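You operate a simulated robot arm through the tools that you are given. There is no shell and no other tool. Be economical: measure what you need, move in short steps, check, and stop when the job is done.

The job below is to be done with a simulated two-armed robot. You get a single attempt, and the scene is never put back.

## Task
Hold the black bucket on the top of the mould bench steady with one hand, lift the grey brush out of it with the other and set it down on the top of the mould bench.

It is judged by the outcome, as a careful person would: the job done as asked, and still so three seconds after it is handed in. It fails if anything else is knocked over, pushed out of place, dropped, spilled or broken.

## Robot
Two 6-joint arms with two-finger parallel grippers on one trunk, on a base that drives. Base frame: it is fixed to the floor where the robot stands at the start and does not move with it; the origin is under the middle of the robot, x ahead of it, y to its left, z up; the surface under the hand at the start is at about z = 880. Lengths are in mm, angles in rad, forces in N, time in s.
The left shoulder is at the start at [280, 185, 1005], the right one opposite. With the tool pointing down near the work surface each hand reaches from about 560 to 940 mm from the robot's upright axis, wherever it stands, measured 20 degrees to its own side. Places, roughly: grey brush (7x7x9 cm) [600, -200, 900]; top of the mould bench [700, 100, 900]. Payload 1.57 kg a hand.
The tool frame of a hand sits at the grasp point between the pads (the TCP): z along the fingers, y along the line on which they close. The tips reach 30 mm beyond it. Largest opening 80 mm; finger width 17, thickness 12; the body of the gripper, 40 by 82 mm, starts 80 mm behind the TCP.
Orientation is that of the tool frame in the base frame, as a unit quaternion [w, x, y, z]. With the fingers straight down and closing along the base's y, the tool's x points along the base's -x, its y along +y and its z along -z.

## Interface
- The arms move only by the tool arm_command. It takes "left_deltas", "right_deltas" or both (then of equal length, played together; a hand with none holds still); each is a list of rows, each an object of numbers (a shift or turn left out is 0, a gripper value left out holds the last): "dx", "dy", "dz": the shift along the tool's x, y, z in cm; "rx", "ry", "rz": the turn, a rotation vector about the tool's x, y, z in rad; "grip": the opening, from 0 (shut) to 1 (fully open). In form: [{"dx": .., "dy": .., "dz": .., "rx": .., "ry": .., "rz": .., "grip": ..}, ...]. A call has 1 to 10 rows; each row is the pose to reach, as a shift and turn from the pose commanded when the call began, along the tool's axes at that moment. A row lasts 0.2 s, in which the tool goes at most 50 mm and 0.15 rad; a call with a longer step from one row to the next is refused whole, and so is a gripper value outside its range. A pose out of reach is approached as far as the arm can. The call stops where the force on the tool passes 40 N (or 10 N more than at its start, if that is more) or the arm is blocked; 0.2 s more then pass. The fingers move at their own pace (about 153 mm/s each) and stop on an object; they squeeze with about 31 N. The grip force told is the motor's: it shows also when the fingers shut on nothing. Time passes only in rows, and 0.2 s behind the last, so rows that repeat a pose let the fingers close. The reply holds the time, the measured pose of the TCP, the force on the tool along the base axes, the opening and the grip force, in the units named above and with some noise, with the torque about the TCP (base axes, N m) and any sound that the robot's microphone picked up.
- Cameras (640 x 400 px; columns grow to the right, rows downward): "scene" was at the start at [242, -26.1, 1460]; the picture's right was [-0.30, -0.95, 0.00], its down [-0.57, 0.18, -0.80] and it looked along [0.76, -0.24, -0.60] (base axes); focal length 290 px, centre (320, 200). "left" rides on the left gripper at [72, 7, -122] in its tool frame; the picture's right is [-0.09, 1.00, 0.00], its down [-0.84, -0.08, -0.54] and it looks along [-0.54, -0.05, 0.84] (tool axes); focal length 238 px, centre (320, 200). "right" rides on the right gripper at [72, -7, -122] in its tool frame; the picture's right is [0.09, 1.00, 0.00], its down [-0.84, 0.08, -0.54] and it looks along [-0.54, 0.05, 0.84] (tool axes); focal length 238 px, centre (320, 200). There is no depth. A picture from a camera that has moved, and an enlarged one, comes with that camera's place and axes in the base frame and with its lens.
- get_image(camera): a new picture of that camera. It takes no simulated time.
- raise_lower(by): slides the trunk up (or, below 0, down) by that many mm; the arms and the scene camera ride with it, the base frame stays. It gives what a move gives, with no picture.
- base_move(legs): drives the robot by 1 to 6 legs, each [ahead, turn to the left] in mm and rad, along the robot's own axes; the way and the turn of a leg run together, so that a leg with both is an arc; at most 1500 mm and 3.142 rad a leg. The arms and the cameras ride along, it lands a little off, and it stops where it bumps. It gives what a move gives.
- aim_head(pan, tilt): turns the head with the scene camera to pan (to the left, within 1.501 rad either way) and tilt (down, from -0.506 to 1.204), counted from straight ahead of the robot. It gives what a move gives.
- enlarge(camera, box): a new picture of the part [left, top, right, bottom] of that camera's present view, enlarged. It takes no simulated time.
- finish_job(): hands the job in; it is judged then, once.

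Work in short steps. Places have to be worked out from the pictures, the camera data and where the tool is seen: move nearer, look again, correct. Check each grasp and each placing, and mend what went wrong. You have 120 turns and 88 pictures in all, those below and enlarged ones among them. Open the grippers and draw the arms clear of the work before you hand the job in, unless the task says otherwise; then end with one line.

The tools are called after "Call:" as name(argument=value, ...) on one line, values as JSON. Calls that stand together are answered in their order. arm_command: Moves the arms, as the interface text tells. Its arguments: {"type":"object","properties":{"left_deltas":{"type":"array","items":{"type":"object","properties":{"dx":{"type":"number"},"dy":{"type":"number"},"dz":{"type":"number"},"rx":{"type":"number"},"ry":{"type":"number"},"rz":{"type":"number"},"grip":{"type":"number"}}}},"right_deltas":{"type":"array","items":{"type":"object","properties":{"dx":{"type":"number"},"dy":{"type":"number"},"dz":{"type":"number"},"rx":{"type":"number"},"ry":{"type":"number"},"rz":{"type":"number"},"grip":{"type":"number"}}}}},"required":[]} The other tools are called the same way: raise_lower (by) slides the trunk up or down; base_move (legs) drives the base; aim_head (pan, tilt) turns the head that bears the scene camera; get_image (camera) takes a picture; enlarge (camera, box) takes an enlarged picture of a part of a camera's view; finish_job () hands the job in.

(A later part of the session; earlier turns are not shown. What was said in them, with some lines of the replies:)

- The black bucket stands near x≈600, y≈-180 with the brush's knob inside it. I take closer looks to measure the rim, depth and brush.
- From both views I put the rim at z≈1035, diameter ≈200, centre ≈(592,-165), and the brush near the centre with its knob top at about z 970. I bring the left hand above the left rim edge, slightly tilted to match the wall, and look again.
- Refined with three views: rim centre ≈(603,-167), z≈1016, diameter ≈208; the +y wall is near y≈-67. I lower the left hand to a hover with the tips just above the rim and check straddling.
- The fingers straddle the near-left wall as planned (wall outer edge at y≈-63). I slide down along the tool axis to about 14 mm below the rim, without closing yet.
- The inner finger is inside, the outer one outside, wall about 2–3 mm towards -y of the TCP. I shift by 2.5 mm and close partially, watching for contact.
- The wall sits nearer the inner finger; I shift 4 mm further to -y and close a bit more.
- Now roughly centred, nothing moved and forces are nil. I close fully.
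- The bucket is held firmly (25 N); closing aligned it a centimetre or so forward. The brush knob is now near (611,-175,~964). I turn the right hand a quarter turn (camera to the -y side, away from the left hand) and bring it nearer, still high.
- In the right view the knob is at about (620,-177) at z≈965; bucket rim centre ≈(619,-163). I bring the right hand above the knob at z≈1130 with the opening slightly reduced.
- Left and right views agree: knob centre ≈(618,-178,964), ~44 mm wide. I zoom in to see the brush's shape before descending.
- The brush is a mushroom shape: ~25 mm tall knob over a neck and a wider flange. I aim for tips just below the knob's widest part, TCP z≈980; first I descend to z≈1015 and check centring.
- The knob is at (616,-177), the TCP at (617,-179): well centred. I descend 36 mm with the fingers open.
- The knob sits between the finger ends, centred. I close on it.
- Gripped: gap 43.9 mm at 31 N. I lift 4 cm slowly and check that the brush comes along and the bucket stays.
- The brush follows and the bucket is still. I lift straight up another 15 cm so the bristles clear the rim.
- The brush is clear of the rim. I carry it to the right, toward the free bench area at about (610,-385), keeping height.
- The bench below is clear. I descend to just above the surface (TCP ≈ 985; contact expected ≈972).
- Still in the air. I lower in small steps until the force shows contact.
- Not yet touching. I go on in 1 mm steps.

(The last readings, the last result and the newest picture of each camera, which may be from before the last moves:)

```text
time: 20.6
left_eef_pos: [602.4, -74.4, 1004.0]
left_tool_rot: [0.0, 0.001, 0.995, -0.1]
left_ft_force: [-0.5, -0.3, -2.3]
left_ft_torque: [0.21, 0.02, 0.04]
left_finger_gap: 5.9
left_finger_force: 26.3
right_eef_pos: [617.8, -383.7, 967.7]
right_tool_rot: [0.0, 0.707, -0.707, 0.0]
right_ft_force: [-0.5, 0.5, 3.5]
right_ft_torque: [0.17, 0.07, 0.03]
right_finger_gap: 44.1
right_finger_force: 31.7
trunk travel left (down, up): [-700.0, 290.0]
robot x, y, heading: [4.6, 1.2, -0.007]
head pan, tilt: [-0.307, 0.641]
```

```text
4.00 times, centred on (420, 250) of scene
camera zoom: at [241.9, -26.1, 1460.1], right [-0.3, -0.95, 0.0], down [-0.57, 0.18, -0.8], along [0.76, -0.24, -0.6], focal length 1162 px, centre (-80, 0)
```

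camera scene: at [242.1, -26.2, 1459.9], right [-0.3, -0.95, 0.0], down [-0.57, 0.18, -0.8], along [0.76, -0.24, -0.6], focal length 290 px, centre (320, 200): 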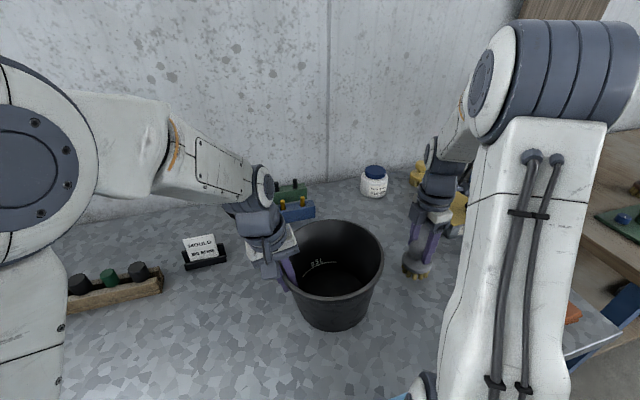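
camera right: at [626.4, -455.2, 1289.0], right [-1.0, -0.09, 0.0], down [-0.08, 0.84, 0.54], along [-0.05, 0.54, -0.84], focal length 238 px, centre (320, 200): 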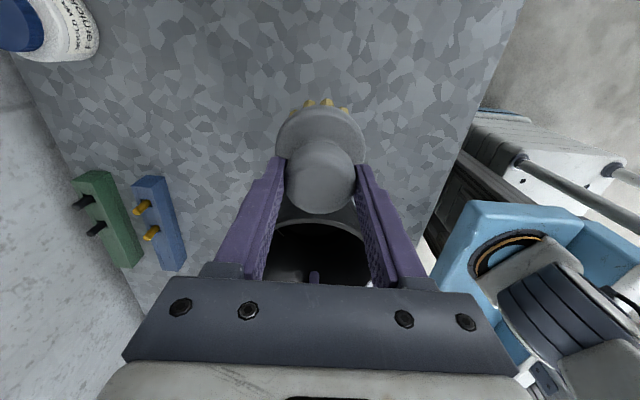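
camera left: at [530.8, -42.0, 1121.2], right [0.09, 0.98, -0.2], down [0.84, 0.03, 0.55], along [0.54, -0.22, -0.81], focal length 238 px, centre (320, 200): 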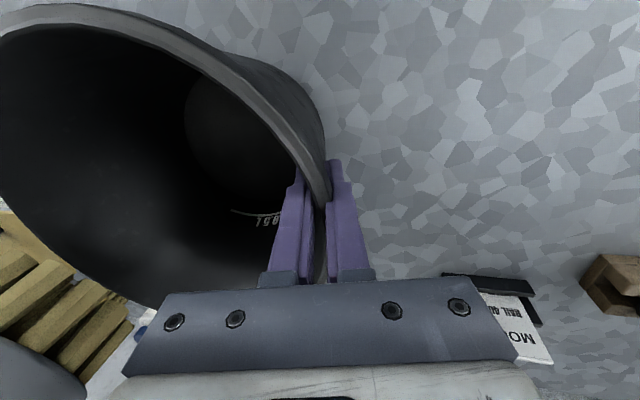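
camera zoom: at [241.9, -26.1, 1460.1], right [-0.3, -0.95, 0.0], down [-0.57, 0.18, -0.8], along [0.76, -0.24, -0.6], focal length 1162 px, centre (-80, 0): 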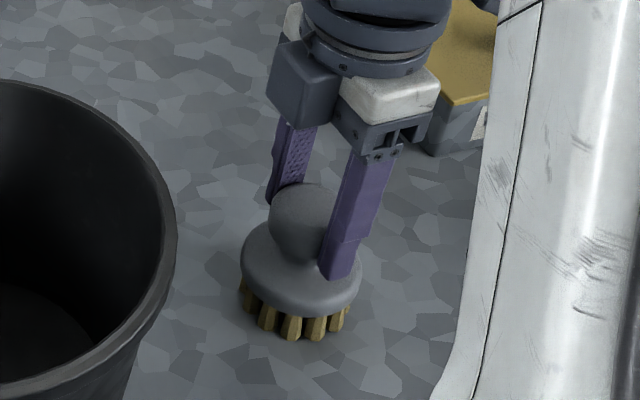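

Contact: vertical force went up to +3.5 N. I open gently, then check before rising.

Call:
arm_command(right_deltas=[{"grip": 0.6}, {"grip": 0.7}, {"grip": 0.9}, {"grip": 1.0}])

Call:
get_image(camera="right")

```text
time: 21.6
left_eef_pos: [602.1, -75.8, 1003.2]
left_tool_rot: [0.0, 0.001, 0.995, -0.101]
left_ft_force: [0.0, 0.2, -1.8]
left_ft_torque: [0.26, 0.03, 0.0]
left_finger_gap: 5.5
left_finger_force: 26.3
right_eef_pos: [617.9, -383.1, 967.7]
right_tool_rot: [0.001, 0.707, -0.707, 0.0]
right_ft_force: [0.0, -0.1, -0.6]
right_ft_torque: [0.01, 0.02, -0.01]
right_finger_gap: 80.1
right_finger_force: 0.0
trunk travel left (down, up): [-700.0, 290.0]
robot x, y, heading: [2.9, 0.6, -0.002]
head pan, tilt: [-0.307, 0.641]
```

```text
46 pictures are left
camera right: at [625.6, -454.0, 1089.9], right [-1.0, -0.09, 0.0], down [-0.08, 0.84, 0.54], along [-0.05, 0.54, -0.84], focal length 238 px, centre (320, 200)
```

right: 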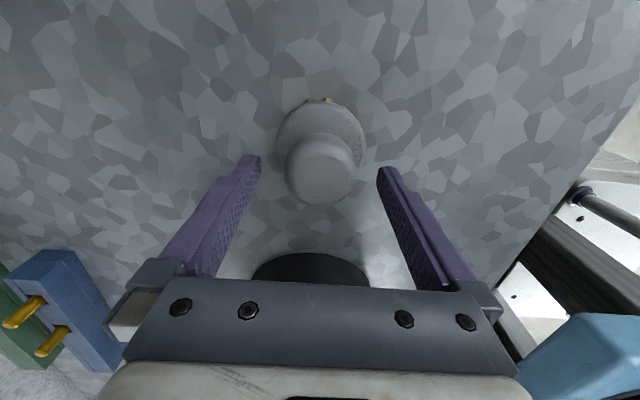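

The brush stands upright and free of the fingers. I raise the right hand straight up.

Call:
arm_command(right_deltas=[{"dz": -3}, {"dz": -7}, {"dz": -11}, {"dz": -15}, {"dz": -19}, {"dz": -23}])

Call:
get_image(camera="scene")

Call:
get_image(camera="right")

Call:
enlarge(camera="scene", box=[230, 200, 430, 350])

```text
time: 23.0
left_eef_pos: [602.1, -74.0, 1003.4]
left_tool_rot: [-0.001, 0.001, 0.995, -0.1]
left_ft_force: [-0.2, -0.2, -1.2]
left_ft_torque: [0.24, -0.01, -0.03]
left_finger_gap: 6.0
left_finger_force: 25.5
right_eef_pos: [616.1, -382.3, 1197.7]
right_tool_rot: [-0.001, -0.707, 0.707, 0.0]
right_ft_force: [-0.5, 0.2, 0.1]
right_ft_torque: [0.0, 0.0, -0.03]
right_finger_gap: 79.8
right_finger_force: 0.1
trunk travel left (down, up): [-700.0, 290.0]
robot x, y, heading: [2.9, -2.0, 0.002]
head pan, tilt: [-0.307, 0.641]
```

```text
45 pictures are left
camera scene: at [242.1, -26.2, 1459.9], right [-0.3, -0.95, 0.0], down [-0.57, 0.18, -0.8], along [0.76, -0.24, -0.6], focal length 290 px, centre (320, 200)
```

scene: 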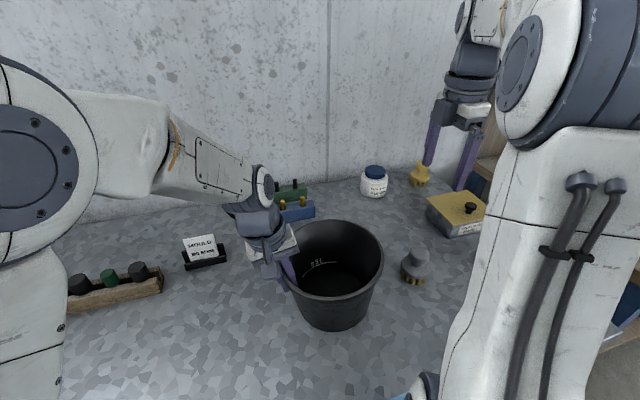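

```text
44 pictures are left
camera right: at [625.3, -453.3, 1319.6], right [-1.0, -0.09, 0.0], down [-0.08, 0.84, 0.54], along [-0.05, 0.54, -0.84], focal length 238 px, centre (320, 200)
```

right: 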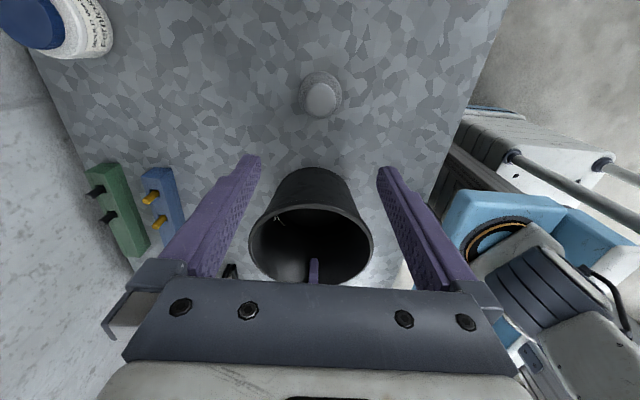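

```text
2.67 times, centred on (330, 275) of scene
camera zoom: at [242.1, -26.2, 1459.9], right [-0.3, -0.95, 0.0], down [-0.57, 0.18, -0.8], along [0.76, -0.24, -0.6], focal length 774 px, centre (293, 0)
```

zoom: 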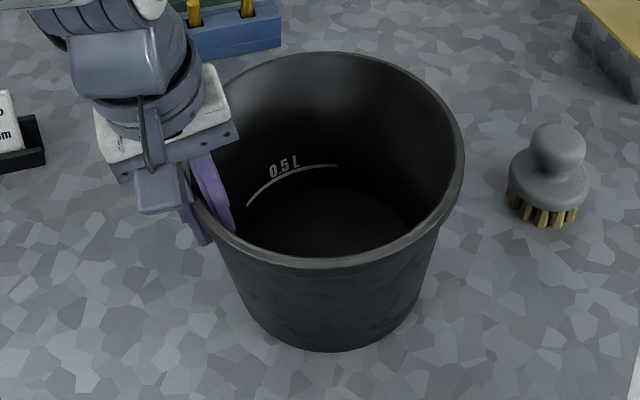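

The brush stands well. The held bucket seems slightly tipped (its -y side raised by my 0.2 rad grip angle), so before releasing I look closely at its base.

Call:
enlarge(camera="scene", box=[280, 260, 400, 345])

Call:
enlarge(camera="right", box=[230, 150, 390, 290])

```text
4.71 times, centred on (340, 302) of scene
camera zoom: at [242.1, -26.2, 1459.9], right [-0.3, -0.95, 0.0], down [-0.57, 0.18, -0.8], along [0.76, -0.24, -0.6], focal length 1367 px, centre (226, -282)
```

zoom: 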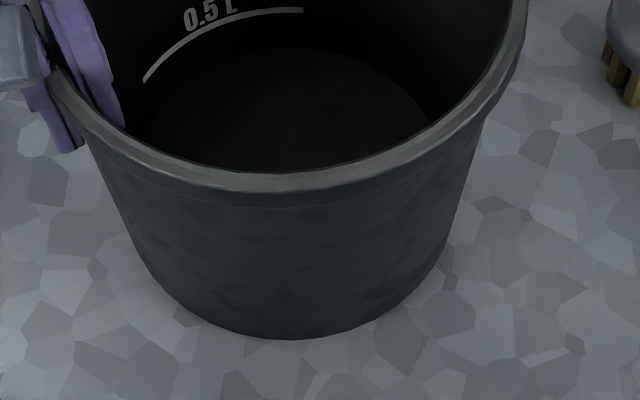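

```text
2.86 times, centred on (310, 220) of right
camera zoom: at [625.3, -453.3, 1319.6], right [-1.0, -0.09, 0.0], down [-0.08, 0.84, 0.54], along [-0.05, 0.54, -0.84], focal length 681 px, centre (349, 143)
```

zoom: 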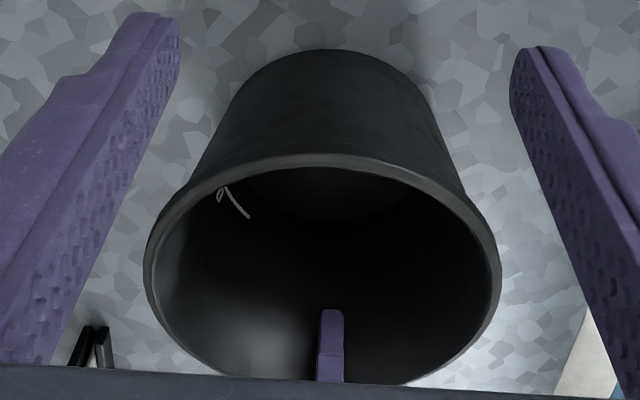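

I level the bucket gently by turning the held rim back in small steps, watching the force.

Call:
arm_command(left_deltas=[{"rx": -0.015}, {"rx": -0.03}, {"rx": -0.045}, {"rx": -0.06}])

Call:
enlarge(camera="scene", box=[230, 200, 430, 350])

```text
time: 24.0
left_eef_pos: [603.0, -74.4, 1003.5]
left_tool_rot: [0.001, 0.0, 0.997, -0.072]
left_ft_force: [-0.2, -2.4, 2.9]
left_ft_torque: [-0.13, -0.06, -0.02]
left_finger_gap: 5.8
left_finger_force: 25.3
right_eef_pos: [616.4, -383.3, 1196.5]
right_tool_rot: [0.001, 0.708, -0.707, -0.001]
right_ft_force: [0.3, 0.7, -0.6]
right_ft_torque: [0.0, 0.0, 0.01]
right_finger_gap: 80.0
right_finger_force: 0.0
trunk travel left (down, up): [-700.0, 290.0]
robot x, y, heading: [2.0, -0.3, 0.004]
head pan, tilt: [-0.307, 0.641]
```

```text
2.67 times, centred on (330, 275) of scene
camera zoom: at [241.9, -26.2, 1460.1], right [-0.3, -0.95, 0.0], down [-0.57, 0.18, -0.8], along [0.76, -0.24, -0.6], focal length 774 px, centre (293, 0)
```

zoom: 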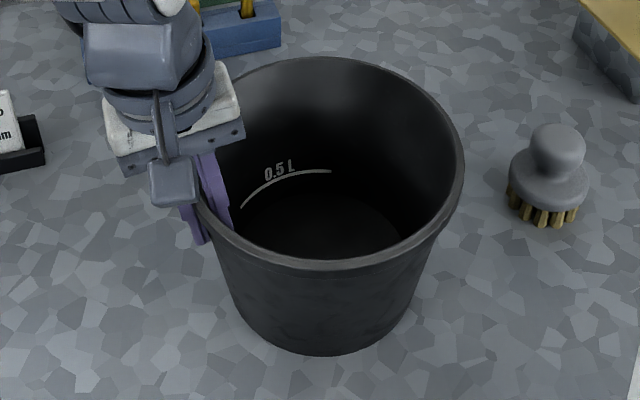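

The torque changed sign and the bench now carries the bucket fully: it's level. I open the left hand gradually.

Call:
arm_command(left_deltas=[{"grip": 0.1}, {"grip": 0.15}, {"grip": 0.2}, {"grip": 0.3}, {"grip": 0.35}])

Call:
get_image(camera="left")

Call:
enlarge(camera="scene", box=[230, 200, 430, 350])

```text
time: 25.2
left_eef_pos: [602.5, -73.1, 1004.2]
left_tool_rot: [0.0, 0.001, 0.997, -0.071]
left_ft_force: [0.1, 0.0, 0.8]
left_ft_torque: [0.0, -0.06, -0.01]
left_finger_gap: 27.9
left_finger_force: 0.0
right_eef_pos: [618.3, -383.3, 1197.5]
right_tool_rot: [0.0, -0.707, 0.707, 0.0]
right_ft_force: [0.2, -0.3, 1.0]
right_ft_torque: [-0.01, -0.06, 0.0]
right_finger_gap: 80.2
right_finger_force: 0.1
trunk travel left (down, up): [-700.0, 290.0]
robot x, y, heading: [-0.1, 1.3, 0.0]
head pan, tilt: [-0.307, 0.641]
```

```text
39 pictures are left
camera left: at [531.2, -48.6, 1123.0], right [0.09, 0.99, -0.14], down [0.84, 0.0, 0.55], along [0.54, -0.17, -0.82], focal length 238 px, centre (320, 200)
```

left: 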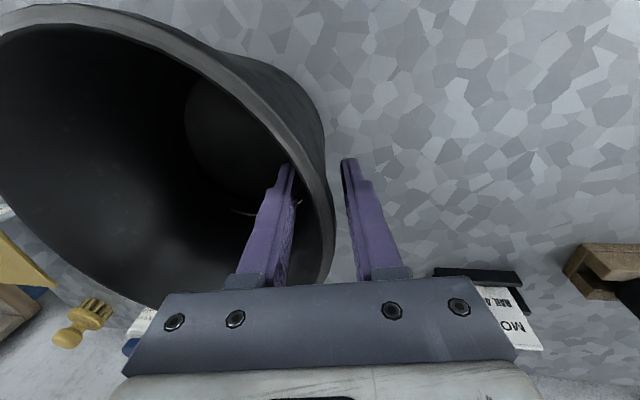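

```text
2.67 times, centred on (330, 275) of scene
camera zoom: at [242.0, -26.1, 1460.0], right [-0.3, -0.95, 0.0], down [-0.57, 0.18, -0.8], along [0.76, -0.24, -0.6], focal length 774 px, centre (293, 0)
```

zoom: 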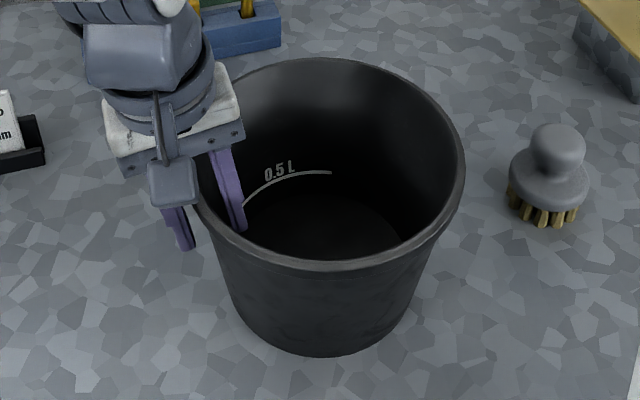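

The bucket stands level, fingers clear. I open a bit more and withdraw the left hand upward along its axis.

Call:
arm_command(left_deltas=[{"grip": 0.55}, {"dz": -2}, {"dz": -5}, {"dz": -9}, {"dz": -13}, {"dz": -17}, {"dz": -20, "grip": 1}])

Call:
arm_command(left_deltas=[{"dy": 5}, {"dy": 10}, {"dy": 15}, {"dy": 18}])

Call:
get_image(camera="scene")

```text
time: 26.8
left_eef_pos: [602.2, -46.2, 1202.2]
left_tool_rot: [0.0, 0.0, 0.997, -0.071]
left_ft_force: [-0.2, 0.6, 0.1]
left_ft_torque: [0.0, 0.0, -0.05]
left_finger_gap: 79.9
left_finger_force: 0.2
right_eef_pos: [617.3, -383.5, 1197.3]
right_tool_rot: [0.001, -0.707, 0.707, 0.0]
right_ft_force: [-0.1, -0.5, 0.4]
right_ft_torque: [0.01, 0.02, 0.0]
right_finger_gap: 80.0
right_finger_force: 0.1
trunk travel left (down, up): [-700.0, 290.0]
robot x, y, heading: [0.6, -1.6, 0.007]
head pan, tilt: [-0.307, 0.641]
```

```text
time: 27.8
left_eef_pos: [602.3, 131.7, 1176.9]
left_tool_rot: [0.0, 0.001, 0.998, -0.07]
left_ft_force: [0.5, -0.7, -1.3]
left_ft_torque: [0.0, 0.0, 0.0]
left_finger_gap: 79.8
left_finger_force: 0.1
right_eef_pos: [618.1, -382.9, 1197.4]
right_tool_rot: [-0.001, -0.707, 0.707, 0.0]
right_ft_force: [-0.5, -0.1, 0.1]
right_ft_torque: [0.0, -0.02, 0.03]
right_finger_gap: 79.9
right_finger_force: 0.0
trunk travel left (down, up): [-700.0, 290.0]
robot x, y, heading: [-1.1, -0.7, -0.002]
head pan, tilt: [-0.307, 0.641]
```

```text
37 pictures are left
camera scene: at [242.0, -26.2, 1460.0], right [-0.3, -0.95, 0.0], down [-0.57, 0.18, -0.8], along [0.76, -0.24, -0.6], focal length 290 px, centre (320, 200)
```

scene: 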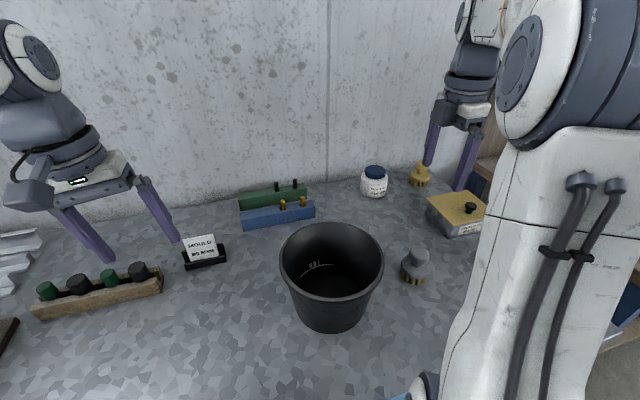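

The bucket stands empty and upright, the brush stands on the bench, everything else is untouched, and both hands are clear and open. I hand the job in.

Call:
finish_job()

```text
The job is handed in.
```

I held the bucket by its rim with the left hand while the right hand lifted the grey brush out and set it upright on the mould bench. The bucket slid about 1 cm when I gripped it and is upright and level again. Nothing else moved, and both hands are open and clear.
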